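You operate a simulated robot arm through the tools that you are given. There is no shell and no other tool. Be economical: measure what you need, move in short steps, check, and stop when the job is done.

You are at the controls of a simulated two-armed robot. One attempt, no reset.

JOB
Hang up the two loose keys and close the tall cupboard.
Fine: each on the hook of its colour; push the tray in, shut the door; the blue key stays.

Only the result counts: the job must be done as asked and must still hold three seconds after the hand-in. Knocking over, shifting, dropping, spilling or breaking anything else fails it.

ROBOT AND FRAMES
Two 7-joint arms with two-finger parallel grippers on one trunk, on a base that drives. Base frame: it is fixed to the floor where the robot stands at the start and does not move with it; the origin is under the middle of the robot, x ahead of it, y to its left, z up. Readings come in mm, degrees, newtons and seconds.
The left shoulder is at the start at [50, 168, 1207], the right one opposite. With the tool pointing down near the work surface each hand reaches from about 100 to 660 mm from the robot's upright axis, wherever it stands, measured 20 degrees to its own side. Places, roughly: green hook [500, 100, 1100]; pull-out tray of the tall cupboard [500, 0, 600]; tall cupboard door [0, 600, 900]; yellow hook [500, 0, 1100]. Payload 1.57 kg a hand.
Tool frame (each hand has its own): the origin (TCP) lies between the finger pads and is the grasp point; the fingertips stand 30 mm ahead of it; z points along the fingers, y is the line along which they close. The gripper opens to 80 mm. The fingers are 17 mm wide and 12 mm thick; the gripper's body (40 by 82 mm) begins 80 mm behind the TCP.
Orientation is that of the tool frame in the base frame, as a unit quaternion [w, x, y, z]. With the fingers straight down and closing along the base's y, the tool's x points along the base's -x, its y along +y and its z along -z.

CONTROLS
- The arms move only by the tool drive_tool. It takes "left_deltas", "right_deltas" or both (then of equal length, played together; a hand with none holds still); each is a list of rows, each a list of 7 numbers: the shift along the base's x, y, z in units of 300 mm (1.0 is 300 mm), then the turn, a rotation vector about the base's x, y, z in units of 90 degrees (1.0 is 90 degrees), then the finger opening in mm, from 0 to 80. In form: [[x, y, z, wx, wy, wz, grip], ...]. A call has 1 to 8 rows; each row is the pose to reach, as a shift and turn from the pose commanded when the call began. A call with a number of a shift or a turn outside -1 to 1 is refused whole. Each row takes 0.2 s and may step no farther than 50 mm and 8.6 degrees from the row before; otherwise, or with a gripper value out of range, the whole call is refused. A pose out of reach is approached as far as the arm can. The call stops where the force on the tool passes 40 N (or 10 N more than at its start, if that is more) or the arm is blocked; 0.2 s more then pass. Each finger travels about 45 mm/s and halts on what it meets, pressing with about 37 N; the grip force reading is that of the motor and also rises with nothing between the fingers. The clock runs only during rows and for 0.2 s after the last one: add rows that repeat a pose to give the fingers time. The reply holds the time, the measured pose of the TCP, the force on the tool along the base axes, the opening and the grip force, in the units named above and with some noise, with the torque about the TCP (base axes, N m) and any sound that the robot's microphone picked up.
- Cameras (640 x 400 px; columns grow to the right, rows downward): "scene" is now at [83.1, 55.8, 1414.1]; the picture's right is [0.77, -0.64, 0.00], its down [-0.42, -0.51, -0.75] and it looks along [0.48, 0.58, -0.66] (base axes); focal length 214 px, centre (320, 200). "left" rides on the left gripper at [72, 7, -122] in its tool frame; the picture's right is [-0.09, 1.00, 0.00], its down [-0.84, -0.08, -0.54] and it looks along [-0.54, -0.05, 0.84] (tool axes); focal length 238 px, centre (320, 200). "right" rides on the right gripper at [72, -7, -122] in its tool frame; the picture's right is [0.09, 1.00, 0.00], its down [-0.84, 0.08, -0.54] and it looks along [-0.54, 0.05, 0.84] (tool axes); focal length 238 px, centre (320, 200). There is no depth. A picture from a camera that has moved, and an enlarged one, comes with that camera's place and axes in the base frame and with its lens. The place of the scene camera against the robot may be out by one fixed shift of up to 18 mm in any direction.
- capture(camera): a new picture of that camera. It takes no simulated time.
- slide_trunk(by): slides the trunk up (or, below 0, down) by that many mm; the arms and the scene camera ride with it, the base frame stays. It gives what a move gives, with no picture.
- drive_base(legs): drives the robot by 1 to 6 legs, each [ahead, left, turn to the left] in mm, mm and degrees, along the robot's own axes; the way and the turn of a leg run together, so that a leg with both is an arc; at most 1500 mm and 180 degrees a leg. The arms and the cameras ride along, it lands a little off, and it stops where it bumps. It gives what a move gives.
- aim_head(pan, tilt): turns the head with the scene camera to pan (to the left, within 80 degrees either way) and tilt (down, from -29 to 69), counted from straight ahead of the robot. It gives what a move gives.
- close_up(camera, box): a new picture of the part [left, top, right, bottom] of that camera's present view, enlarged. It takes no simulated time.
- close_job(): hands the job in; it is judged then, once.

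Work in short steps. Places have to be worked out from the pictures, the camera data and where the tool is seen: move nearer, look again, correct. Check each grasp and each placing, and mend what went wrong. You have 120 turns and 92 pictures in all, those below and enlarged ones among them. Open the grippers and draw the arms clear of the work before you hand the job in, unless the task says otherwise; then end with one line.

The tools are called after "Call:" as name(argument=value, ...) on one line, values as JSON. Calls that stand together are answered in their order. drive_tool: Moves the arms, as the interface text tells. Its arguments: {"type":"object","properties":{"left_deltas":{"type":"array","items":{"type":"array","items":{"type":"number"}}},"right_deltas":{"type":"array","items":{"type":"array","items":{"type":"number"}}}},"required":[]} The other tools are called the same way: slide_trunk (by) slides the trunk up or down; drive_base (legs) drives the base; aim_head (pan, tilt) turns the head that bears the scene camera; capture (camera) takes a picture; close_up (camera, box) takes an enlarged picture of a part of a camera's view; close_job () hands the job in.

At the start:

```text
clock: 0.0
left_tool_pos: [284.2, 200.9, 1385.1]
left_orientation: [0.001, 0.001, 1.0, -0.001]
left_contact_force: [1.1, 0.8, 0.7]
left_ft_torque: [-0.03, 0.0, 0.0]
left_gripper_width: 79.9
left_gripper_force: 0.0
right_tool_pos: [337.4, -84.3, 1347.9]
right_orientation: [0.0, 0.001, 1.0, 0.0]
right_contact_force: [-0.3, 0.1, -0.8]
right_ft_torque: [0.02, -0.02, 0.01]
right_gripper_width: 79.8
right_gripper_force: 0.0
trunk travel left (down, up): [-375.0, 68.0]
robot x, y, heading: [4.5, -1.4, -0.1]
head pan, tilt: [50.1, 41.3]
```

scene: 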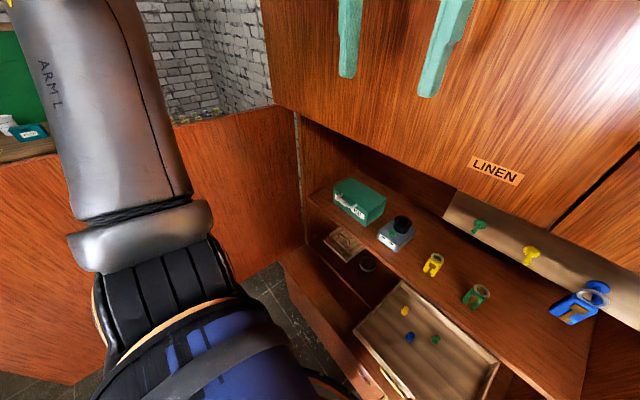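
right: 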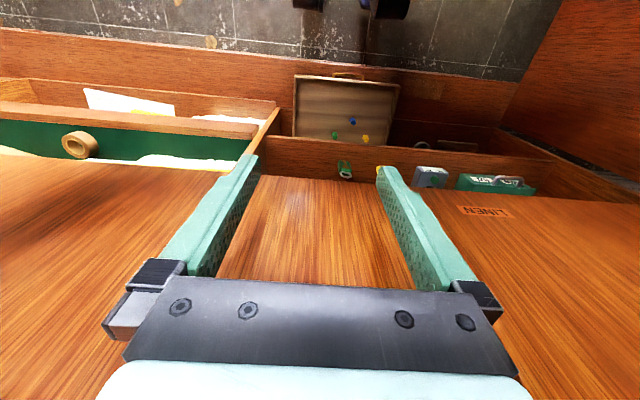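
left: 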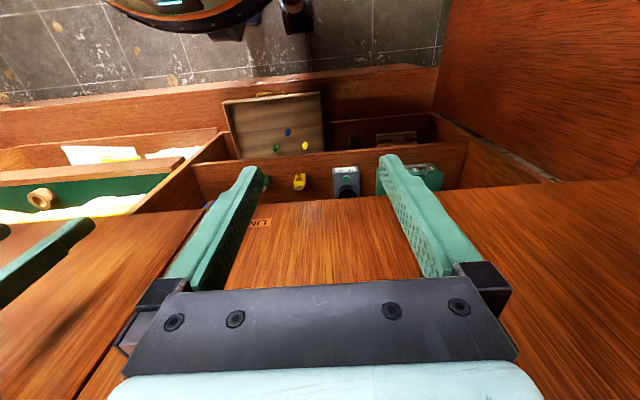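

The first view shows an open cupboard ahead, with keys and a tray. I turn the head more to the front for a better look at the hooks and tray.

Call:
aim_head(pan=5, tilt=50)

Call:
capture(camera="scene")

```text
clock: 1.1
left_tool_pos: [284.5, 200.7, 1385.3]
left_orientation: [0.0, 0.0, 1.0, -0.002]
left_contact_force: [0.5, 0.5, 0.1]
left_ft_torque: [0.01, 0.01, -0.02]
left_gripper_width: 80.2
left_gripper_force: 0.1
right_tool_pos: [338.2, -83.4, 1347.2]
right_orientation: [-0.001, 0.001, 1.0, 0.001]
right_contact_force: [0.2, 0.3, 0.6]
right_ft_torque: [0.01, 0.0, 0.01]
right_gripper_width: 80.0
right_gripper_force: 0.0
trunk travel left (down, up): [-375.0, 68.0]
robot x, y, heading: [0.7, -6.0, 0.1]
head pan, tilt: [5.0, 50.0]
```

```text
88 pictures are left
camera scene: at [105.9, -2.0, 1401.9], right [0.09, -1.0, 0.0], down [-0.76, -0.07, -0.64], along [0.64, 0.06, -0.77], focal length 214 px, centre (320, 200)
```

scene: 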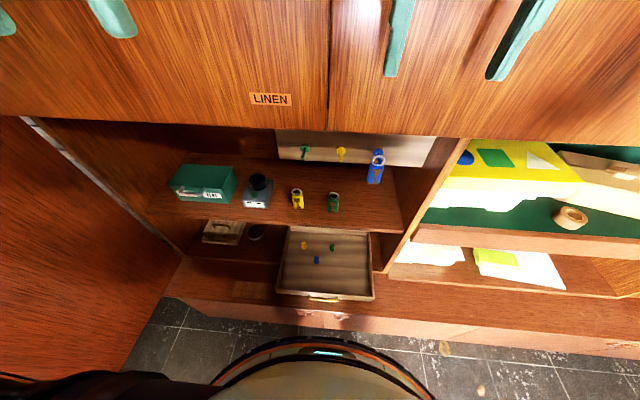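

I enlarge the hook area and the tray area.

Call:
close_up(camera="scene", box=[240, 120, 420, 232])

Call:
close_up(camera="scene", box=[160, 150, 400, 310])

```text
3.56 times, centred on (330, 176) of scene
camera zoom: at [105.9, -2.0, 1401.9], right [0.09, -1.0, 0.0], down [-0.76, -0.07, -0.64], along [0.64, 0.06, -0.77], focal length 763 px, centre (284, 285)
```

zoom: 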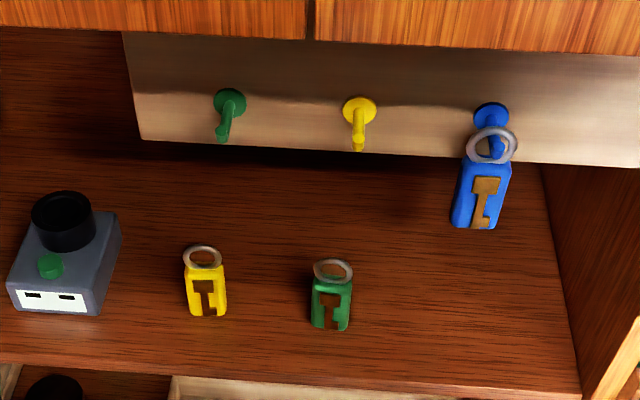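

```text
2.50 times, centred on (280, 230) of scene
camera zoom: at [105.9, -2.0, 1401.9], right [0.09, -1.0, 0.0], down [-0.76, -0.07, -0.64], along [0.64, 0.06, -0.77], focal length 536 px, centre (420, 125)
```

zoom: 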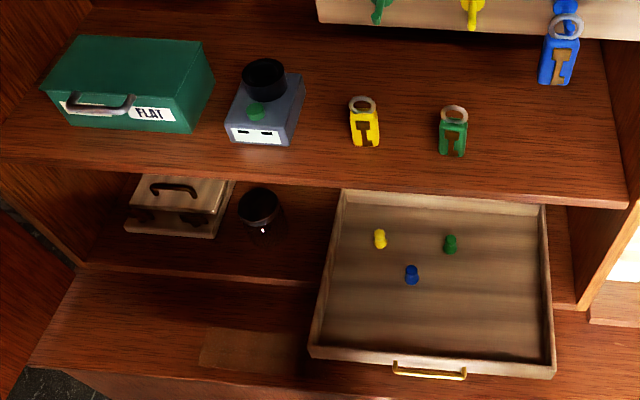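

The loose yellow and green keys stand on the shelf and the hooks are on the board above and behind. I lower the trunk to see under the upper cupboard and triangulate.

Call:
slide_trunk(by=-200)

Call:
aim_head(pan=5, tilt=30)

Call:
capture(camera="scene")

```text
clock: 3.3
left_tool_pos: [283.2, 200.4, 1184.6]
left_orientation: [0.0, 0.0, 1.0, -0.001]
left_contact_force: [-0.5, -0.9, 0.2]
left_ft_torque: [0.0, -0.03, 0.03]
left_gripper_width: 80.1
left_gripper_force: 0.1
right_tool_pos: [337.1, -84.3, 1147.6]
right_orientation: [0.0, 0.001, 1.0, 0.001]
right_contact_force: [-0.2, 0.6, 0.1]
right_ft_torque: [0.01, 0.03, 0.0]
right_gripper_width: 79.9
right_gripper_force: 0.1
trunk travel left (down, up): [-175.0, 268.0]
robot x, y, heading: [-0.2, -0.4, -0.0]
head pan, tilt: [5.0, 50.0]
```

```text
clock: 4.1
left_tool_pos: [284.5, 200.3, 1185.2]
left_orientation: [0.001, 0.0, 1.0, -0.003]
left_contact_force: [-0.3, -0.6, 0.2]
left_ft_torque: [-0.02, -0.01, -0.01]
left_gripper_width: 80.2
left_gripper_force: 0.0
right_tool_pos: [336.7, -84.2, 1146.6]
right_orientation: [0.0, 0.001, 1.0, 0.0]
right_contact_force: [-1.1, -0.9, 0.4]
right_ft_torque: [-0.05, 0.0, 0.02]
right_gripper_width: 79.9
right_gripper_force: 0.1
trunk travel left (down, up): [-175.0, 268.0]
robot x, y, heading: [2.5, -2.4, 0.1]
head pan, tilt: [5.0, 30.0]
```

```text
85 pictures are left
camera scene: at [119.3, -0.9, 1231.3], right [0.09, -1.0, 0.0], down [-0.5, -0.04, -0.87], along [0.86, 0.08, -0.5], focal length 214 px, centre (320, 200)
```

scene: 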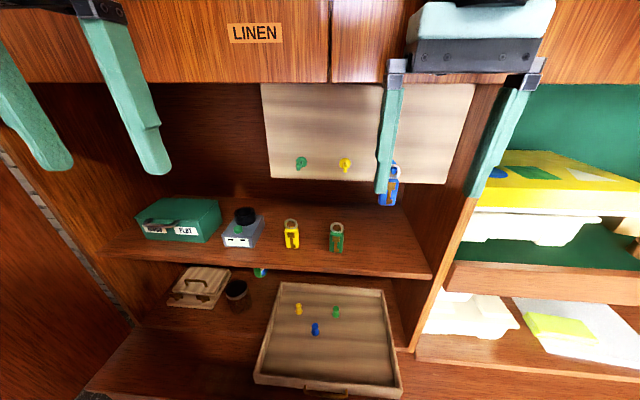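

I enlarge this view for triangulation.

Call:
close_up(camera="scene", box=[260, 140, 420, 260])

Call:
close_up(camera="scene", box=[240, 240, 440, 400])

```text
3.33 times, centred on (340, 200) of scene
camera zoom: at [119.3, -0.9, 1231.3], right [0.09, -1.0, 0.0], down [-0.5, -0.04, -0.87], along [0.86, 0.08, -0.5], focal length 715 px, centre (253, 200)
```

zoom: 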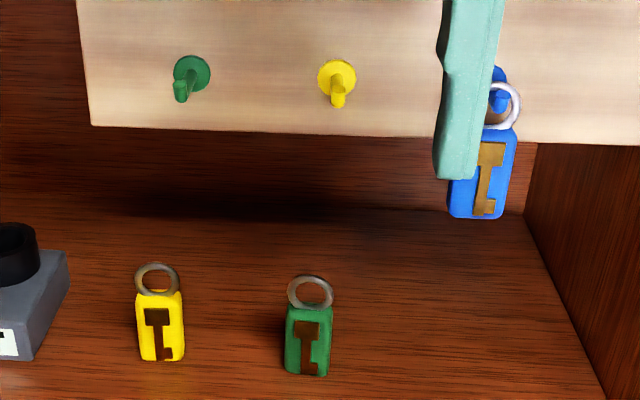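

```text
2.50 times, centred on (340, 320) of scene
camera zoom: at [119.3, -0.9, 1231.3], right [0.09, -1.0, 0.0], down [-0.5, -0.04, -0.87], along [0.86, 0.08, -0.5], focal length 536 px, centre (270, -100)
```

zoom: 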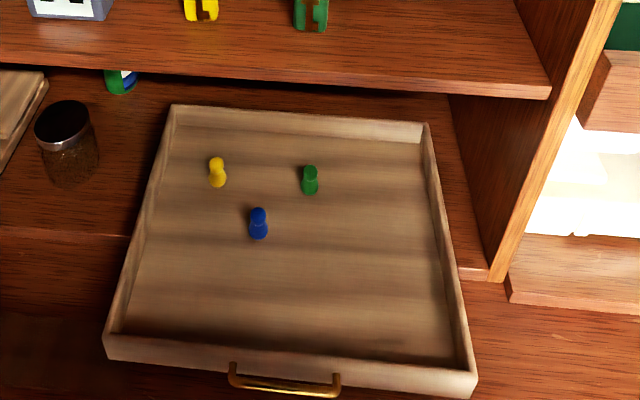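

Triangulated: green key ≈(525,-6), yellow key ≈(531,106) on the shelf at z≈845; green hook tip ≈(503,75,1075), yellow ≈(497,-16,1077). I clear the right hand away and bring the left hand down, pitched forward 60° from vertical.

Call:
drive_tool(left_deltas=[[0, -0.04, -0.1, 0, -0.083, 0, 80], [0, -0.08, -0.2, 0, -0.167, 0, 80], [0, -0.12, -0.3, 0, -0.25, 0, 80], [0, -0.16, -0.4, 0, -0.333, 0, 80], [0, -0.2, -0.5, 0, -0.417, 0, 80], [0, -0.24, -0.6, 0, -0.5, 0, 80], [0, -0.28, -0.7, 0, -0.583, 0, 80], [0, -0.32, -0.78, 0, -0.667, 0, 80]], right_deltas=[[-0.06, -0.09, 0, 0, 0, 0, 80], [-0.12, -0.18, 0, 0, 0, 0, 80], [-0.18, -0.27, 0, 0, 0, 0, 80], [-0.24, -0.36, 0, 0, 0, 0, 80], [-0.3, -0.45, 0, 0, 0, 0, 80], [-0.36, -0.54, 0, 0, 0, 0, 80], [-0.4, -0.6, 0, 0, 0, 0, 80], [-0.4, -0.6, 0, 0, 0, 0, 80]])

Call:
capture(camera="left")

Call:
capture(camera="scene")

```text
clock: 6.1
left_tool_pos: [326.4, 42.1, 996.8]
left_orientation: [0.493, -0.073, 0.867, -0.017]
left_contact_force: [-0.2, 0.0, 0.5]
left_ft_torque: [0.01, 0.04, 0.02]
left_gripper_width: 79.8
left_gripper_force: 0.0
left hand out of reach, approached as far as the arm can: row 6, 7, 8
right_tool_pos: [232.1, -239.4, 1127.0]
right_orientation: [0.0, 0.001, 1.0, 0.002]
right_contact_force: [-0.4, -0.2, -0.1]
right_ft_torque: [-0.01, 0.01, -0.02]
right_gripper_width: 80.3
right_gripper_force: 0.1
right hand out of reach, approached as far as the arm can: row 6, 7, 8
trunk travel left (down, up): [-175.0, 268.0]
robot x, y, heading: [1.7, -1.2, -0.2]
head pan, tilt: [5.0, 30.0]
stopped in row 8 (left hand): the arm was blocked; the commanded pose is now the measured one
```

```text
82 pictures are left
camera left: at [187.4, 32.1, 997.5], right [-0.06, 1.0, -0.02], down [-0.04, 0.02, 1.0], along [1.0, 0.06, 0.04], focal length 238 px, centre (320, 200)
```

left: 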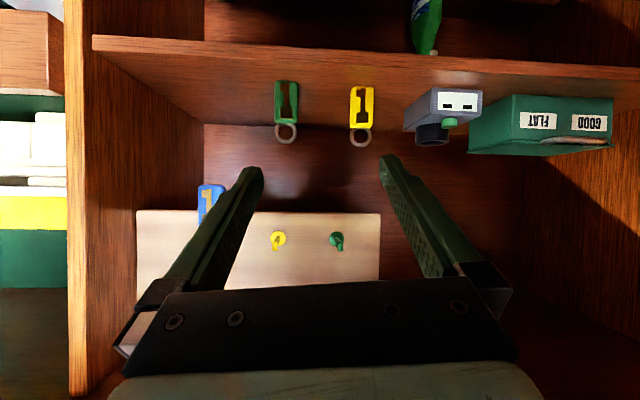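

```text
81 pictures are left
camera scene: at [119.1, -0.6, 1231.4], right [0.09, -1.0, 0.0], down [-0.5, -0.04, -0.87], along [0.86, 0.08, -0.5], focal length 214 px, centre (320, 200)
```

scene: 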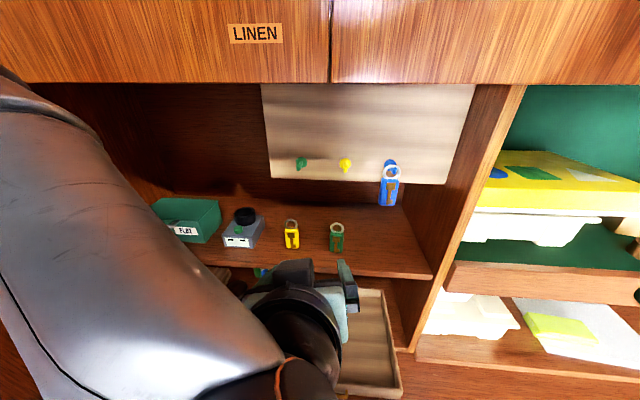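

The hand is cramped close to the trunk, so the arm was blocked. I back the base by 160 mm to give the arm room.

Call:
drive_base(legs=[[-160, 0, 0]])

Call:
capture(camera="left")

Call:
capture(camera="scene")

```text
clock: 7.5
left_tool_pos: [167.1, 41.6, 996.3]
left_orientation: [0.494, -0.074, 0.866, -0.017]
left_contact_force: [-0.8, 0.0, 0.3]
left_ft_torque: [0.03, 0.02, -0.01]
left_gripper_width: 79.9
left_gripper_force: 0.1
right_tool_pos: [72.8, -238.7, 1128.7]
right_orientation: [-0.001, -0.001, 1.0, 0.001]
right_contact_force: [0.0, -0.3, 0.7]
right_ft_torque: [-0.03, 0.01, 0.0]
right_gripper_width: 80.0
right_gripper_force: 0.0
trunk travel left (down, up): [-175.0, 268.0]
robot x, y, heading: [-159.1, -0.8, 0.1]
head pan, tilt: [5.0, 30.0]
```

```text
80 pictures are left
camera left: at [28.4, 32.1, 997.5], right [-0.07, 1.0, -0.02], down [-0.04, 0.02, 1.0], along [1.0, 0.07, 0.04], focal length 238 px, centre (320, 200)
```

left: 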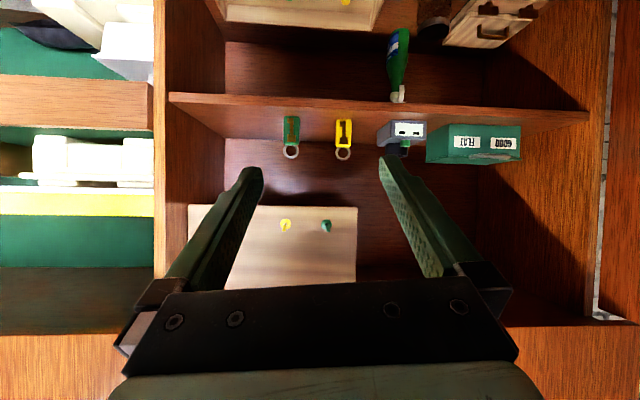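

```text
79 pictures are left
camera scene: at [-39.7, -0.7, 1231.4], right [0.09, -1.0, 0.0], down [-0.5, -0.05, -0.87], along [0.86, 0.08, -0.5], focal length 214 px, centre (320, 200)
```

scene: 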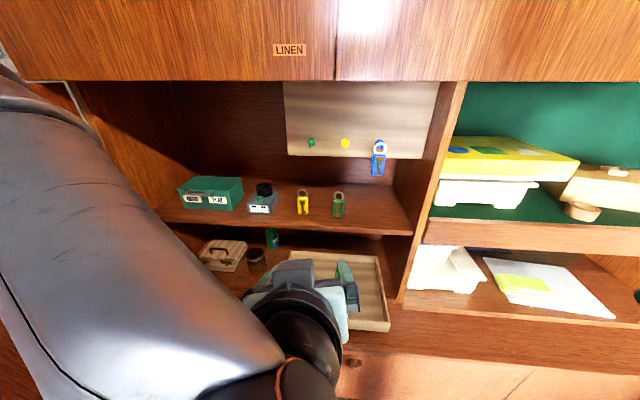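

Hand-camera parallax gives green key ≈(532,1), base z≈839, ring centre ≈912; hooks x≈503, z≈1067. I move the left hand to a pre-grasp in front of the green key, yaw straightened.

Call:
drive_tool(left_deltas=[[0.097, -0.017, -0.04, 0.008, -0.001, -0.009, 80], [0.194, -0.035, -0.08, 0.016, -0.002, -0.017, 80], [0.291, -0.052, -0.12, 0.024, -0.003, -0.026, 80], [0.388, -0.07, -0.16, 0.032, -0.004, -0.035, 80], [0.485, -0.087, -0.2, 0.04, -0.006, -0.043, 80], [0.582, -0.105, -0.24, 0.049, -0.007, -0.052, 80], [0.68, -0.122, -0.28, 0.057, -0.008, -0.06, 80], [0.777, -0.14, -0.32, 0.065, -0.009, -0.069, 80]])

Call:
capture(camera="left")

Call:
capture(camera="scene")

```text
clock: 9.3
left_tool_pos: [401.9, -0.8, 899.7]
left_orientation: [0.502, -0.001, 0.865, 0.001]
left_contact_force: [0.5, 0.0, 0.1]
left_ft_torque: [-0.02, -0.04, 0.01]
left_gripper_width: 80.1
left_gripper_force: 0.0
right_tool_pos: [74.0, -238.6, 1128.1]
right_orientation: [0.0, -0.001, 1.0, 0.001]
right_contact_force: [0.2, 0.0, -0.4]
right_ft_torque: [0.0, 0.0, 0.02]
right_gripper_width: 80.3
right_gripper_force: 0.0
trunk travel left (down, up): [-175.0, 268.0]
robot x, y, heading: [-158.8, -3.7, 0.3]
head pan, tilt: [5.0, 30.0]
```

```text
78 pictures are left
camera left: at [260.7, 4.9, 898.5], right [0.04, 1.0, 0.08], down [-0.05, -0.08, 1.0], along [1.0, -0.05, 0.05], focal length 238 px, centre (320, 200)
```

left: 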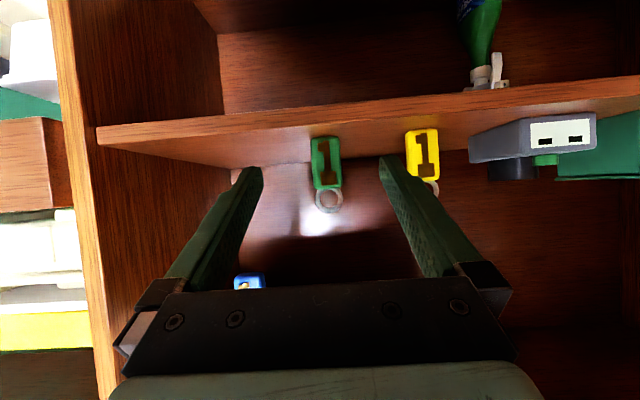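

```text
77 pictures are left
camera scene: at [-39.2, -0.8, 1231.4], right [0.09, -1.0, 0.0], down [-0.5, -0.05, -0.87], along [0.86, 0.08, -0.5], focal length 214 px, centre (320, 200)
```

scene: 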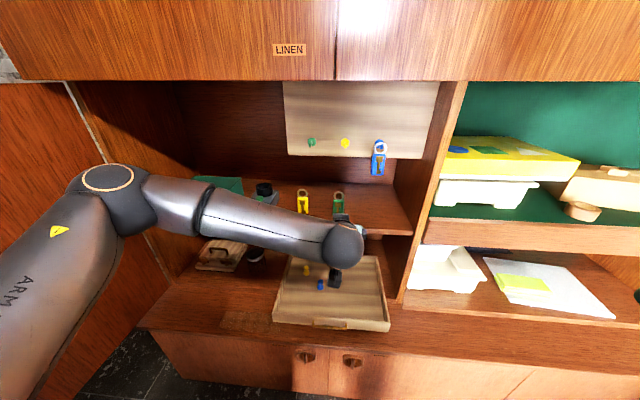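

The green key is at y≈1, centred between the fingers. I advance to it at z≈874 and check before closing.

Call:
drive_tool(left_deltas=[[0.1, 0.006, -0.04, 0, 0, 0, 80], [0.2, 0.006, -0.083, 0, 0, 0, 80], [0.3, 0.006, -0.083, 0, 0, 0, 80], [0.38, 0.006, -0.083, 0, 0, 0, 80], [0.435, 0.006, -0.083, 0, 0, 0, 80]])

Call:
capture(camera="left")

Call:
close_up(camera="scene", box=[260, 130, 420, 250])

```text
clock: 10.5
left_tool_pos: [532.0, -1.4, 875.9]
left_orientation: [0.501, -0.001, 0.865, 0.001]
left_contact_force: [1.0, -0.9, 0.4]
left_ft_torque: [-0.04, 0.03, -0.03]
left_gripper_width: 80.0
left_gripper_force: 0.0
right_tool_pos: [73.6, -238.5, 1126.9]
right_orientation: [0.0, -0.002, 1.0, 0.002]
right_contact_force: [-0.1, -0.9, -0.4]
right_ft_torque: [-0.02, 0.01, -0.02]
right_gripper_width: 79.9
right_gripper_force: 0.1
trunk travel left (down, up): [-175.0, 268.0]
robot x, y, heading: [-157.1, 0.4, 0.2]
head pan, tilt: [5.0, 30.0]
```

```text
76 pictures are left
camera left: at [391.6, 4.8, 873.9], right [0.04, 1.0, 0.08], down [-0.05, -0.08, 1.0], along [1.0, -0.05, 0.05], focal length 238 px, centre (320, 200)
```

left: 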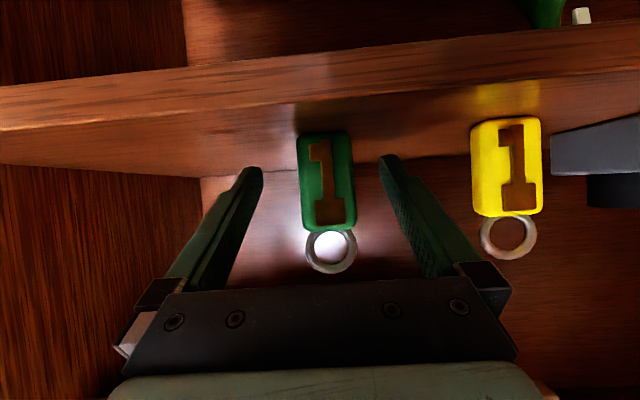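

```text
3.33 times, centred on (340, 190) of scene
camera zoom: at [-39.2, -0.8, 1231.4], right [0.09, -1.0, 0.0], down [-0.5, -0.05, -0.87], along [0.86, 0.08, -0.5], focal length 715 px, centre (253, 233)
```

zoom: 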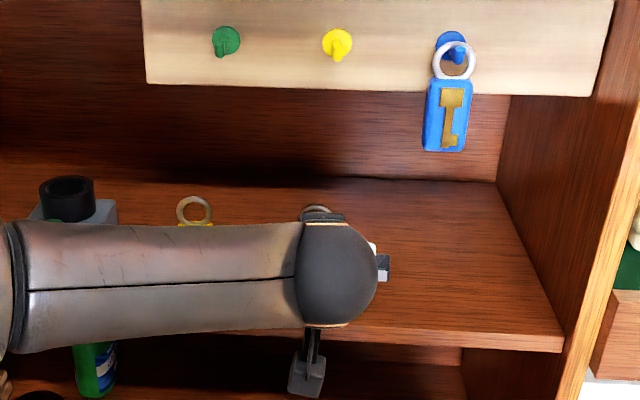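

The key is centred (3–4 mm left) and its front face is at x≈534. I step 7 mm in, 4 mm left, and close.

Call:
drive_tool(left_deltas=[[0.023, 0.014, 0, 0, 0, 0, 80], [0.023, 0.014, 0, 0, 0, 0, 45], [0.023, 0.014, 0, 0, 0, 0, 20], [0.023, 0.014, 0, 0, 0, 0, 15], [0.023, 0.014, 0, 0, 0, 0, 15], [0.023, 0.014, 0, 0, 0, 0, 15]])

Call:
capture(camera="left")

```text
clock: 11.9
left_tool_pos: [537.3, 4.6, 875.0]
left_orientation: [0.501, -0.002, 0.865, 0.001]
left_contact_force: [-0.1, 0.6, -0.2]
left_ft_torque: [0.0, 0.0, 0.01]
left_gripper_width: 33.2
left_gripper_force: 32.2
right_tool_pos: [73.2, -238.4, 1127.0]
right_orientation: [0.001, 0.0, 1.0, 0.001]
right_contact_force: [0.3, 0.8, -0.2]
right_ft_torque: [-0.02, -0.01, 0.0]
right_gripper_width: 80.1
right_gripper_force: 0.1
trunk travel left (down, up): [-175.0, 268.0]
robot x, y, heading: [-159.7, 4.1, 0.3]
head pan, tilt: [5.0, 30.0]
```

```text
74 pictures are left
camera left: at [397.7, 9.8, 873.6], right [0.04, 1.0, 0.08], down [-0.05, -0.08, 1.0], along [1.0, -0.05, 0.05], focal length 238 px, centre (320, 200)
```

left: 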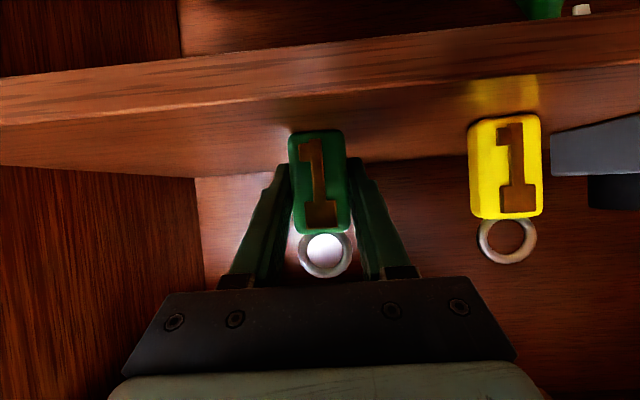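

Gripped (33 mm, 32 N). I lift 30 mm, draw back, then rise toward the hook height in front of the green hook.

Call:
drive_tool(left_deltas=[[0, 0, 0.06, 0, 0, 0, 15], [0, 0, 0.13, 0, 0, 0, 15], [-0.13, 0, 0.16, 0, 0, 0, 15], [-0.26, 0, 0.22, 0, 0, 0, 15], [-0.39, 0, 0.28, 0, 0, 0, 15], [-0.39, 0.08, 0.38, 0, 0, 0, 15], [-0.39, 0.16, 0.48, 0, 0, 0, 15], [-0.39, 0.23, 0.57, 0, 0, 0, 15]])

Call:
capture(camera="left")

Call:
close_up(camera="scene", box=[260, 80, 420, 200])

```text
clock: 13.7
left_tool_pos: [421.6, 75.1, 1046.9]
left_orientation: [0.501, -0.001, 0.865, 0.001]
left_contact_force: [-0.5, -0.1, -0.4]
left_ft_torque: [0.01, 0.01, 0.01]
left_gripper_width: 33.0
left_gripper_force: 37.1
right_tool_pos: [72.8, -239.5, 1127.9]
right_orientation: [0.0, -0.001, 1.0, 0.002]
right_contact_force: [0.2, -0.4, 0.3]
right_ft_torque: [0.0, 0.0, -0.02]
right_gripper_width: 79.9
right_gripper_force: 0.1
trunk travel left (down, up): [-175.0, 268.0]
robot x, y, heading: [-156.3, -0.7, 0.3]
head pan, tilt: [5.0, 30.0]
```

```text
73 pictures are left
camera left: at [281.2, 80.3, 1045.3], right [0.04, 1.0, 0.08], down [-0.05, -0.08, 1.0], along [1.0, -0.05, 0.05], focal length 238 px, centre (320, 200)
```

left: 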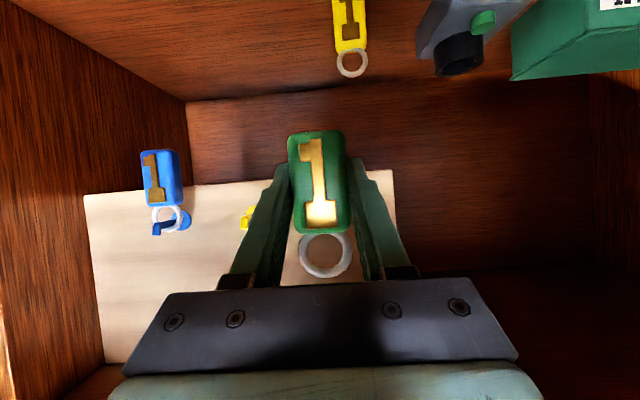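

```text
3.33 times, centred on (340, 140) of scene
camera zoom: at [-39.4, -0.6, 1231.4], right [0.09, -1.0, 0.0], down [-0.5, -0.05, -0.87], along [0.86, 0.08, -0.5], focal length 715 px, centre (253, 400)
```

zoom: 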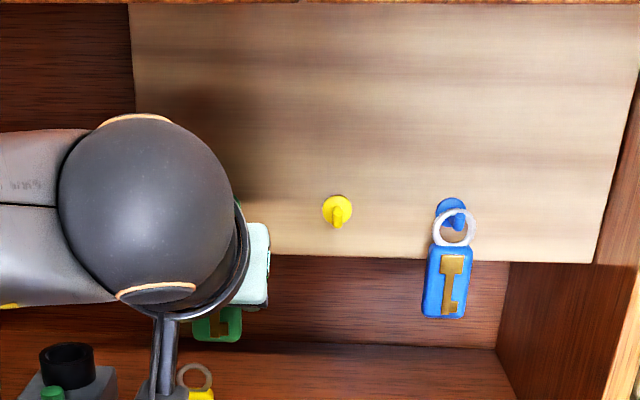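

The green hook is hidden behind the tag. I zoom on the blue and yellow hooks to learn their shape and how the blue one hangs.

Call:
close_up(camera="left", box=[110, 140, 270, 250])

Call:
close_up(camera="scene", box=[330, 120, 400, 168])

```text
3.64 times, centred on (190, 195) of left
camera zoom: at [281.2, 80.3, 1045.3], right [0.04, 1.0, 0.08], down [-0.05, -0.08, 1.0], along [1.0, -0.05, 0.05], focal length 867 px, centre (793, 218)
```

zoom: 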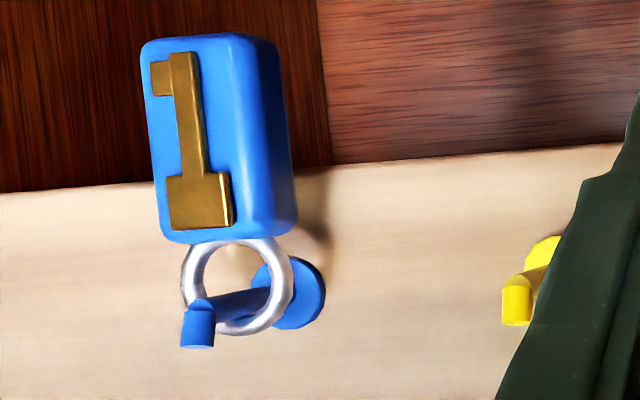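

```text
8.33 times, centred on (365, 144) of scene
camera zoom: at [-39.4, -0.6, 1231.4], right [0.09, -1.0, 0.0], down [-0.5, -0.05, -0.87], along [0.86, 0.08, -0.5], focal length 1787 px, centre (-55, 667)
```

zoom: 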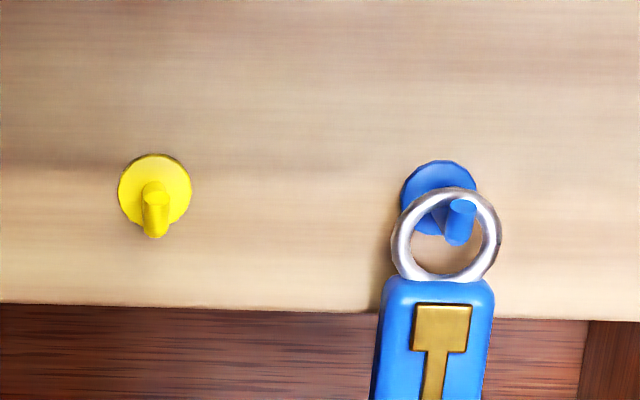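

The hook is a horizontal peg with a ~12 mm upturned tip, and the ring's hole is ~20 mm, so alignment must be within ~2 mm. I shift the hand 85 mm to the right so the green hook shows beside the fingers.

Call:
drive_tool(left_deltas=[[0, -0.14, 0, 0, 0, 0, 15], [0, -0.283, 0, 0, 0, 0, 15], [0, -0.283, 0, 0, 0, 0, 15]])

Call:
close_up(camera="left", box=[240, 130, 480, 290])

```text
clock: 14.5
left_tool_pos: [422.6, -8.2, 1043.1]
left_orientation: [0.502, -0.002, 0.865, 0.001]
left_contact_force: [-0.5, -0.2, -0.1]
left_ft_torque: [0.02, 0.0, -0.01]
left_gripper_width: 33.2
left_gripper_force: 36.7
right_tool_pos: [72.9, -239.3, 1127.1]
right_orientation: [0.0, -0.001, 1.0, 0.001]
right_contact_force: [-0.5, 0.4, -0.9]
right_ft_torque: [-0.01, -0.01, -0.01]
right_gripper_width: 79.8
right_gripper_force: 0.0
trunk travel left (down, up): [-175.0, 268.0]
robot x, y, heading: [-159.3, 0.9, 0.1]
head pan, tilt: [5.0, 30.0]
```

```text
2.50 times, centred on (360, 210) of left
camera zoom: at [282.9, -3.1, 1043.1], right [0.04, 1.0, 0.08], down [-0.05, -0.08, 1.0], along [1.0, -0.04, 0.05], focal length 596 px, centre (220, 175)
```

zoom: 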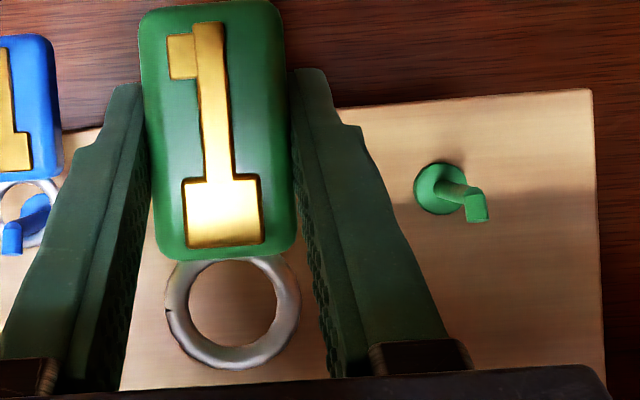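

The hook tip is at about (500,78,1072) and the ring centre at TCP+(-4,-1,+39). I move in front of the hook, leaving about 20 mm, then check through the ring.

Call:
drive_tool(left_deltas=[[0, 0.145, -0.016, 0, 0, 0, 15], [0, 0.29, -0.032, 0, 0, 0, 15], [0.06, 0.29, -0.032, 0, 0, 0, 15], [0.13, 0.29, -0.032, 0, 0, 0, 15], [0.19, 0.29, -0.032, 0, 0, 0, 15], [0.19, 0.29, -0.032, 0, 0, 0, 15]])

Call:
close_up(camera="left", box=[240, 130, 480, 290])

```text
clock: 15.9
left_tool_pos: [481.2, 76.6, 1034.9]
left_orientation: [0.502, -0.001, 0.865, 0.0]
left_contact_force: [-0.2, 0.4, -0.1]
left_ft_torque: [0.02, 0.01, -0.01]
left_gripper_width: 32.7
left_gripper_force: 37.0
right_tool_pos: [73.1, -239.4, 1127.7]
right_orientation: [-0.001, -0.001, 1.0, 0.001]
right_contact_force: [-0.4, 0.4, 0.5]
right_ft_torque: [-0.01, -0.01, 0.01]
right_gripper_width: 80.0
right_gripper_force: 0.0
trunk travel left (down, up): [-175.0, 268.0]
robot x, y, heading: [-160.4, 3.3, 0.3]
head pan, tilt: [5.0, 30.0]
```

```text
2.50 times, centred on (360, 210) of left
camera zoom: at [341.4, 82.7, 1033.9], right [0.04, 1.0, 0.08], down [-0.05, -0.08, 1.0], along [1.0, -0.05, 0.05], focal length 596 px, centre (220, 175)
```

zoom: 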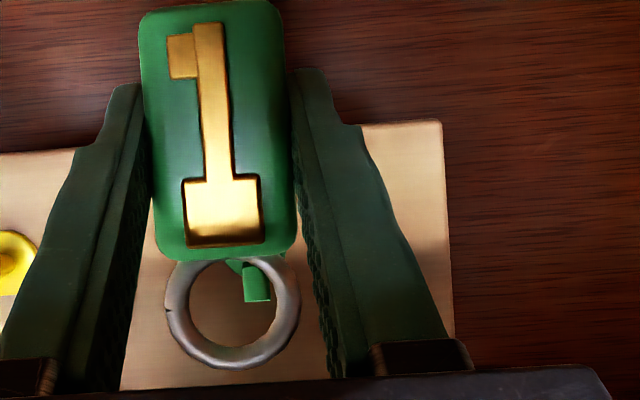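

Triangulating gives the post top at (512,82,1080), post centre z≈1073.5. The ring centre needs +6 mm in y; I close to ~7 mm before the post and check again.

Call:
drive_tool(left_deltas=[[0, 0.02, 0.002, 0, 0, 0, 15], [0.04, 0.02, 0.002, 0, 0, 0, 15], [0.08, 0.02, 0.002, 0, 0, 0, 15], [0.08, 0.02, 0.002, 0, 0, 0, 15]])

Call:
close_up(camera="left", box=[260, 210, 380, 290])

```text
clock: 16.9
left_tool_pos: [504.9, 82.4, 1038.0]
left_orientation: [0.502, -0.002, 0.865, 0.001]
left_contact_force: [0.5, 1.0, -0.8]
left_ft_torque: [-0.03, 0.01, 0.03]
left_gripper_width: 33.1
left_gripper_force: 36.3
right_tool_pos: [73.6, -239.1, 1128.7]
right_orientation: [0.001, -0.001, 1.0, 0.002]
right_contact_force: [0.5, 0.0, -0.1]
right_ft_torque: [0.02, 0.0, 0.0]
right_gripper_width: 79.8
right_gripper_force: 0.1
trunk travel left (down, up): [-175.0, 268.0]
robot x, y, heading: [-160.0, -1.4, 0.4]
head pan, tilt: [5.0, 30.0]
```

```text
5.00 times, centred on (320, 250) of left
camera zoom: at [364.6, 87.7, 1035.7], right [0.04, 1.0, 0.08], down [-0.05, -0.08, 1.0], along [1.0, -0.05, 0.05], focal length 1192 px, centre (320, -50)
```

zoom: 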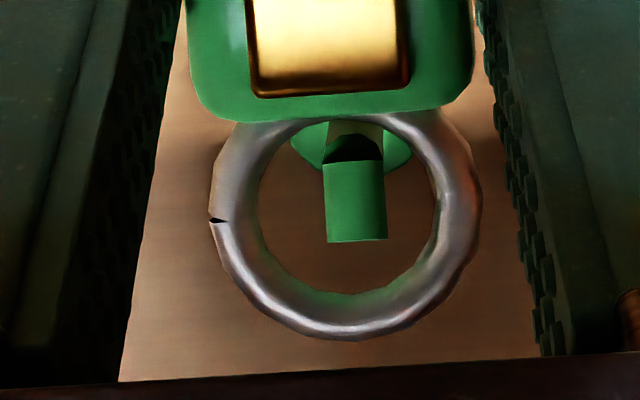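

The ring nearly frames the post; it needs about +1 mm y and +1.5 mm z. I correct and advance 12 mm, so the ring should surround the post.

Call:
drive_tool(left_deltas=[[0, 0.0035, 0.005, 0, 0, 0, 15], [0.013, 0.0035, 0.005, 0, 0, 0, 15], [0.027, 0.0035, 0.005, 0, 0, 0, 15], [0.04, 0.0035, 0.005, 0, 0, 0, 15]])

Call:
close_up(camera="left", box=[260, 210, 380, 290])

```text
clock: 17.9
left_tool_pos: [515.8, 83.8, 1039.5]
left_orientation: [0.502, -0.002, 0.865, 0.0]
left_contact_force: [-0.9, 0.1, 0.0]
left_ft_torque: [-0.02, 0.01, 0.02]
left_gripper_width: 33.1
left_gripper_force: 37.4
right_tool_pos: [73.4, -238.5, 1128.1]
right_orientation: [0.0, 0.0, 1.0, 0.001]
right_contact_force: [-0.2, -0.4, 0.1]
right_ft_torque: [0.04, 0.04, 0.02]
right_gripper_width: 80.2
right_gripper_force: 0.1
trunk travel left (down, up): [-175.0, 268.0]
robot x, y, heading: [-154.9, -1.8, 0.2]
head pan, tilt: [5.0, 30.0]
```

```text
5.00 times, centred on (320, 250) of left
camera zoom: at [375.1, 89.5, 1037.3], right [0.04, 1.0, 0.08], down [-0.05, -0.08, 1.0], along [1.0, -0.05, 0.05], focal length 1192 px, centre (320, -50)
```

zoom: 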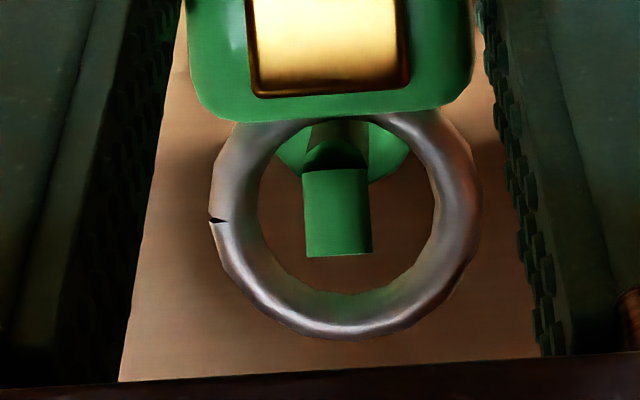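

Post is now 1.3 mm right of the ring centre; I correct y by −1.2 mm and advance 10 mm more.

Call:
drive_tool(left_deltas=[[0, -0.004, 0.002, 0, 0, 0, 15], [0.012, -0.004, 0.003, 0, 0, 0, 15], [0.024, -0.004, 0.003, 0, 0, 0, 15], [0.035, -0.004, 0.003, 0, 0, 0, 15]])

Call:
close_up(camera="left", box=[260, 210, 380, 290])

```text
clock: 18.9
left_tool_pos: [522.9, 82.6, 1040.2]
left_orientation: [0.5, -0.002, 0.866, 0.002]
left_contact_force: [-30.8, 6.8, -6.2]
left_ft_torque: [0.23, 0.35, -0.4]
left_gripper_width: 33.3
left_gripper_force: 37.1
right_tool_pos: [70.9, -237.7, 1128.3]
right_orientation: [0.001, -0.002, 1.0, 0.0]
right_contact_force: [-0.1, 1.0, -0.3]
right_ft_torque: [-0.04, -0.01, 0.01]
right_gripper_width: 80.2
right_gripper_force: 0.2
trunk travel left (down, up): [-175.0, 268.0]
robot x, y, heading: [-157.0, -0.7, 0.3]
head pan, tilt: [5.0, 30.0]
```

```text
5.00 times, centred on (320, 250) of left
camera zoom: at [382.1, 88.4, 1039.1], right [0.04, 1.0, 0.08], down [-0.05, -0.08, 1.0], along [1.0, -0.05, 0.05], focal length 1192 px, centre (320, -50)
```

zoom: 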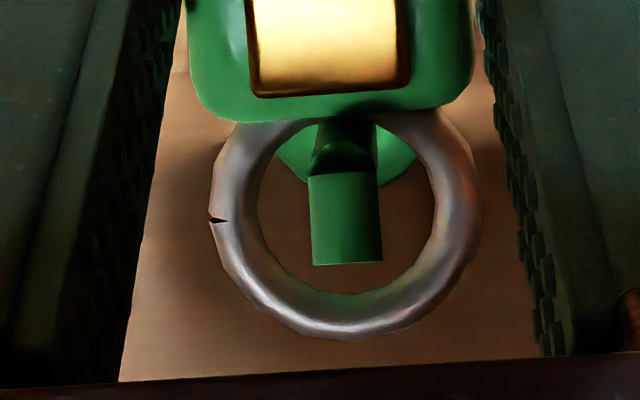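

The −31 N with its torque points to a fingertip touching the board; the ring only just reaches the post. I back off a few mm and pitch the hand 12° further down about the TCP, which carries the ring ~8 mm forward while the tips drop away from the board.

Call:
drive_tool(left_deltas=[[-0.02, 0, 0, 0, 0, 0, 15], [-0.02, 0, 0, 0, 0.045, 0, 15], [-0.02, 0, 0, 0, 0.09, 0, 15], [-0.02, 0, 0, 0, 0.133, 0, 15], [-0.02, 0, 0, 0, 0.133, 0, 15]])

Call:
close_up(camera="left", box=[240, 190, 400, 290])

```text
clock: 20.1
left_tool_pos: [519.9, 82.0, 1039.2]
left_orientation: [0.407, -0.003, 0.913, 0.001]
left_contact_force: [0.2, -0.4, -2.7]
left_ft_torque: [-0.02, 0.02, 0.0]
left_gripper_width: 32.8
left_gripper_force: 36.7
right_tool_pos: [73.8, -239.0, 1126.7]
right_orientation: [0.001, -0.001, 1.0, 0.001]
right_contact_force: [-0.1, 0.3, 0.6]
right_ft_torque: [0.02, 0.01, -0.03]
right_gripper_width: 80.0
right_gripper_force: 0.1
trunk travel left (down, up): [-175.0, 268.0]
robot x, y, heading: [-153.7, -4.0, 0.5]
head pan, tilt: [5.0, 30.0]
```

```text
4.00 times, centred on (320, 240) of left
camera zoom: at [382.8, 88.6, 1068.2], right [0.06, 1.0, 0.07], down [0.15, -0.08, 0.98], along [0.99, -0.05, -0.16], focal length 953 px, centre (320, 40)
```

zoom: 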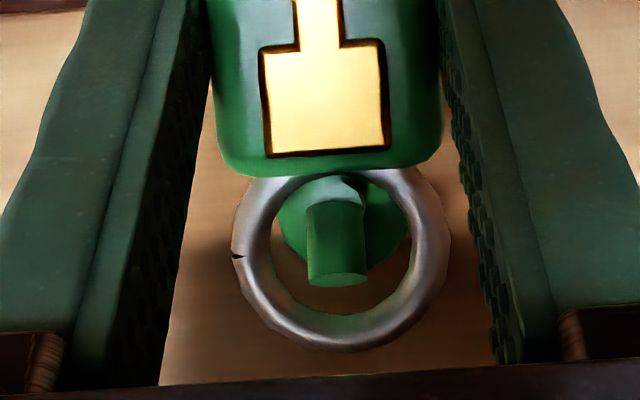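

No contact and well centred. I lower 7 mm and push 4 mm forward, then look whether the post stands in front of the ring.

Call:
drive_tool(left_deltas=[[0, 0, -0.01, 0, 0, 0, 15], [0, 0, -0.022, 0, 0, 0, 15], [0.013, 0, -0.022, 0, 0, 0, 15], [0.013, 0, -0.022, 0, 0, 0, 15]])

Call:
close_up(camera="left", box=[240, 190, 400, 290])

```text
clock: 21.1
left_tool_pos: [523.5, 84.5, 1033.4]
left_orientation: [0.409, -0.002, 0.913, 0.001]
left_contact_force: [-0.6, -0.2, -1.0]
left_ft_torque: [0.04, 0.03, 0.0]
left_gripper_width: 33.0
left_gripper_force: 37.2
right_tool_pos: [72.2, -240.1, 1128.3]
right_orientation: [-0.001, -0.001, 1.0, 0.001]
right_contact_force: [0.6, -0.3, -0.6]
right_ft_torque: [-0.01, 0.01, -0.03]
right_gripper_width: 80.1
right_gripper_force: 0.1
trunk travel left (down, up): [-175.0, 268.0]
robot x, y, heading: [-160.0, 1.0, -0.1]
head pan, tilt: [5.0, 30.0]
```

```text
4.00 times, centred on (320, 240) of left
camera zoom: at [385.9, 89.3, 1061.1], right [0.06, 1.0, 0.07], down [0.15, -0.08, 0.99], along [0.99, -0.05, -0.16], focal length 953 px, centre (320, 40)
```

zoom: 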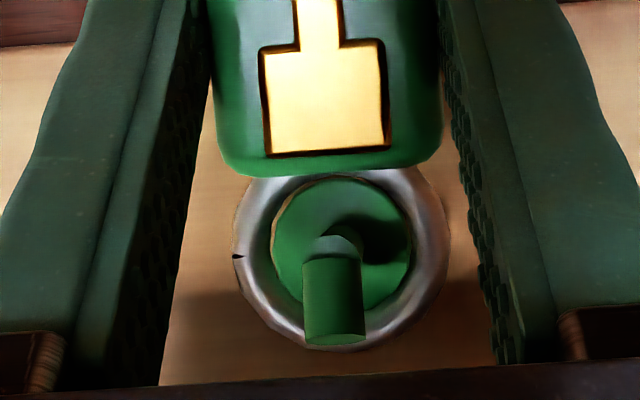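

The ring is now behind the upturned tip. I lower further until it bears on the peg.

Call:
drive_tool(left_deltas=[[0, 0, -0.007, 0, 0, 0, 15], [0, 0, -0.014, 0, 0, 0, 15], [0, 0, -0.02, 0, 0, 0, 15]])

Call:
close_up(camera="left", box=[240, 190, 400, 290])

```text
clock: 21.9
left_tool_pos: [522.6, 82.1, 1028.4]
left_orientation: [0.408, -0.002, 0.913, 0.002]
left_contact_force: [0.6, 0.5, 1.2]
left_ft_torque: [-0.04, -0.01, -0.02]
left_gripper_width: 33.1
left_gripper_force: 37.3
right_tool_pos: [74.7, -239.2, 1128.8]
right_orientation: [0.0, -0.001, 1.0, 0.001]
right_contact_force: [-0.4, -0.1, 0.3]
right_ft_torque: [-0.01, 0.0, -0.05]
right_gripper_width: 79.7
right_gripper_force: 0.0
trunk travel left (down, up): [-175.0, 268.0]
robot x, y, heading: [-156.8, 3.1, 0.4]
head pan, tilt: [5.0, 30.0]
```

```text
4.00 times, centred on (320, 240) of left
camera zoom: at [384.9, 88.6, 1055.4], right [0.06, 1.0, 0.07], down [0.15, -0.08, 0.99], along [0.99, -0.05, -0.16], focal length 953 px, centre (320, 40)
```

zoom: 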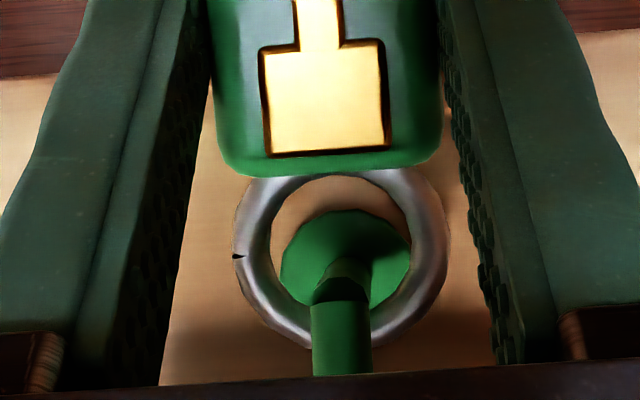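

The peg almost fills the ring's top. I lower 2 mm more and open the fingers.

Call:
drive_tool(left_deltas=[[0, 0, -0.006, 0, 0, 0, 15], [0, 0, -0.006, 0, 0, 0, 36], [0, 0, -0.006, 0, 0, 0, 45], [0, 0, -0.006, 0, 0, 0, 65], [0, 0, -0.006, 0, 0, 0, 65], [0, 0, -0.006, 0, 0, 0, 65]])

Call:
capture(camera="left")

```text
clock: 23.3
left_tool_pos: [523.2, 80.8, 1025.1]
left_orientation: [0.408, -0.002, 0.913, 0.001]
left_contact_force: [0.1, -0.4, -0.6]
left_ft_torque: [0.0, 0.02, 0.01]
left_gripper_width: 65.1
left_gripper_force: 0.0
right_tool_pos: [74.5, -238.9, 1127.5]
right_orientation: [0.0, -0.001, 1.0, 0.0]
right_contact_force: [-0.3, 0.4, 0.2]
right_ft_torque: [0.01, 0.01, 0.02]
right_gripper_width: 80.2
right_gripper_force: 0.0
trunk travel left (down, up): [-175.0, 268.0]
robot x, y, heading: [-157.6, -0.8, 0.3]
head pan, tilt: [5.0, 30.0]
```

```text
61 pictures are left
camera left: at [385.2, 88.0, 1053.6], right [0.06, 1.0, 0.07], down [0.15, -0.08, 0.99], along [0.99, -0.05, -0.16], focal length 238 px, centre (320, 200)
```

left: 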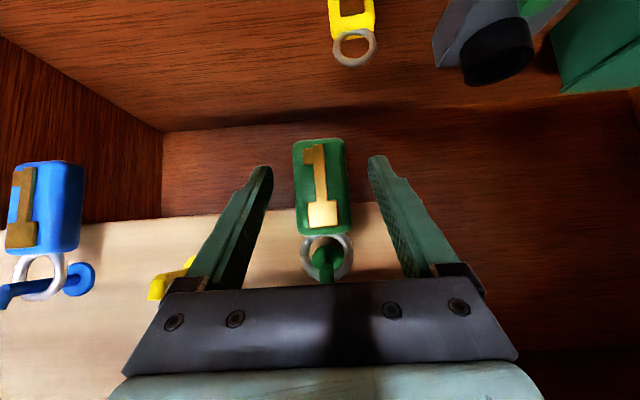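

The green key hangs on its hook. I draw straight back 140 mm.

Call:
drive_tool(left_deltas=[[-0.06, 0, 0, 0, 0, 0, 65], [-0.16, 0, 0, 0, 0, 0, 65], [-0.31, 0, -0.02, 0, 0, 0, 65], [-0.47, 0, -0.04, 0, 0, 0, 65]])

Call:
capture(camera="left")

```text
clock: 24.3
left_tool_pos: [380.5, 78.8, 1013.6]
left_orientation: [0.409, -0.002, 0.913, 0.002]
left_contact_force: [0.2, 0.2, -0.1]
left_ft_torque: [-0.04, -0.02, -0.03]
left_gripper_width: 64.8
left_gripper_force: 0.0
right_tool_pos: [73.5, -237.9, 1129.4]
right_orientation: [0.0, -0.001, 1.0, 0.001]
right_contact_force: [0.2, -0.8, 0.5]
right_ft_torque: [0.02, 0.04, 0.05]
right_gripper_width: 79.9
right_gripper_force: 0.1
trunk travel left (down, up): [-175.0, 268.0]
robot x, y, heading: [-159.1, 2.3, 0.3]
head pan, tilt: [5.0, 30.0]
```

```text
60 pictures are left
camera left: at [243.5, 83.8, 1041.4], right [0.06, 1.0, 0.07], down [0.15, -0.08, 0.99], along [0.99, -0.04, -0.16], focal length 238 px, centre (320, 200)
```

left: 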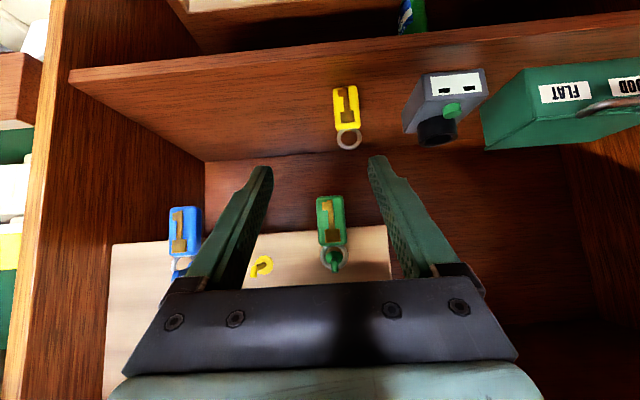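

Green key done. Yellow key is at about (541,106) with the grey device ~85 mm further left, so there is room. I go to its pre-grasp with the pitch back at 30°.

Call:
drive_tool(left_deltas=[[0.015, 0.015, -0.07, 0, -0.022, 0, 70], [0.03, 0.03, -0.14, 0, -0.044, 0, 70], [0.045, 0.045, -0.21, 0, -0.066, 0, 70], [0.06, 0.06, -0.28, 0, -0.088, 0, 70], [0.08, 0.075, -0.35, 0, -0.11, 0, 70], [0.1, 0.09, -0.43, 0, -0.133, 0, 70], [0.1, 0.09, -0.43, 0, -0.133, 0, 70]])

Call:
capture(camera="left")

```text
clock: 25.9
left_tool_pos: [412.9, 110.0, 884.0]
left_orientation: [0.502, -0.001, 0.865, 0.0]
left_contact_force: [0.3, -0.3, -0.6]
left_ft_torque: [-0.01, -0.01, 0.0]
left_gripper_width: 69.8
left_gripper_force: 0.1
right_tool_pos: [73.3, -238.8, 1127.3]
right_orientation: [0.0, -0.001, 1.0, 0.001]
right_contact_force: [0.0, -0.3, 0.5]
right_ft_torque: [0.0, -0.02, -0.02]
right_gripper_width: 80.1
right_gripper_force: 0.1
trunk travel left (down, up): [-175.0, 268.0]
robot x, y, heading: [-159.0, -0.9, 0.3]
head pan, tilt: [5.0, 30.0]
```

```text
59 pictures are left
camera left: at [272.1, 115.3, 883.5], right [0.04, 1.0, 0.08], down [-0.05, -0.08, 1.0], along [1.0, -0.05, 0.05], focal length 238 px, centre (320, 200)
```

left: 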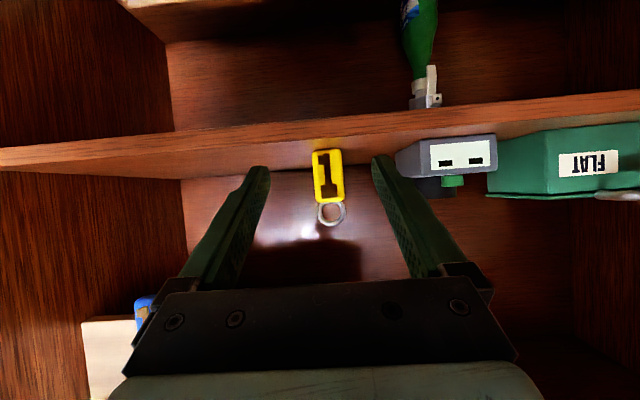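

The key is ~5 mm left of the tool line. I advance to x≈528 at z≈875 so the key sits nearer the fingertips this time.

Call:
drive_tool(left_deltas=[[0.1, 0.017, -0.03, 0, 0, 0, 70], [0.2, 0.017, -0.03, 0, 0, 0, 70], [0.3, 0.017, -0.03, 0, 0, 0, 70], [0.383, 0.017, -0.03, 0, 0, 0, 70], [0.383, 0.017, -0.03, 0, 0, 0, 70]])

Call:
capture(camera="left")

```text
clock: 27.1
left_tool_pos: [527.2, 116.7, 875.8]
left_orientation: [0.502, -0.001, 0.865, 0.001]
left_contact_force: [0.8, 0.8, -0.1]
left_ft_torque: [0.0, 0.01, 0.05]
left_gripper_width: 70.0
left_gripper_force: 0.1
right_tool_pos: [73.2, -238.5, 1128.5]
right_orientation: [-0.001, 0.0, 1.0, 0.001]
right_contact_force: [-0.2, -0.5, 0.2]
right_ft_torque: [0.0, 0.0, 0.02]
right_gripper_width: 79.8
right_gripper_force: 0.1
trunk travel left (down, up): [-175.0, 268.0]
robot x, y, heading: [-156.3, 1.5, 0.2]
head pan, tilt: [5.0, 30.0]
```

```text
58 pictures are left
camera left: at [387.5, 122.9, 874.8], right [0.04, 1.0, 0.08], down [-0.05, -0.08, 1.0], along [1.0, -0.05, 0.05], focal length 238 px, centre (320, 200)
```

left: 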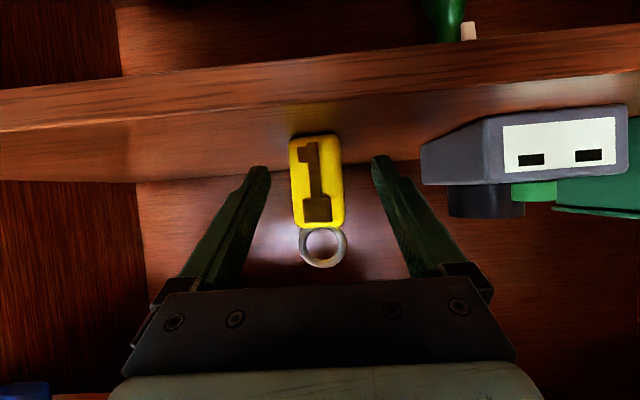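

The tag's front is at ≈537, so I go 5 mm further and close.

Call:
drive_tool(left_deltas=[[0.017, -0.004, 0.007, 0, 0, 0, 70], [0.017, -0.004, 0.007, 0, 0, 0, 45], [0.017, -0.004, 0.007, 0, 0, 0, 20], [0.017, -0.004, 0.007, 0, 0, 0, 15], [0.017, -0.004, 0.007, 0, 0, 0, 15], [0.017, -0.004, 0.007, 0, 0, 0, 15]])

Call:
capture(camera="left")

```text
clock: 28.5
left_tool_pos: [532.8, 115.7, 878.1]
left_orientation: [0.501, -0.002, 0.865, 0.001]
left_contact_force: [0.8, -0.5, 0.4]
left_ft_torque: [0.0, 0.02, 0.03]
left_gripper_width: 32.7
left_gripper_force: 36.6
right_tool_pos: [73.9, -239.2, 1128.4]
right_orientation: [-0.001, -0.001, 1.0, 0.001]
right_contact_force: [0.2, 0.2, 0.8]
right_ft_torque: [0.02, 0.02, 0.0]
right_gripper_width: 79.8
right_gripper_force: 0.0
trunk travel left (down, up): [-175.0, 268.0]
robot x, y, heading: [-158.9, -2.4, -0.0]
head pan, tilt: [5.0, 30.0]
```

```text
57 pictures are left
camera left: at [392.6, 121.0, 877.2], right [0.04, 1.0, 0.08], down [-0.05, -0.08, 1.0], along [1.0, -0.05, 0.05], focal length 238 px, centre (320, 200)
```

left: 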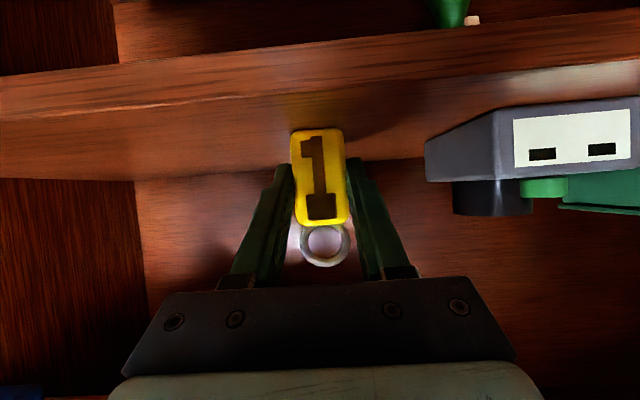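

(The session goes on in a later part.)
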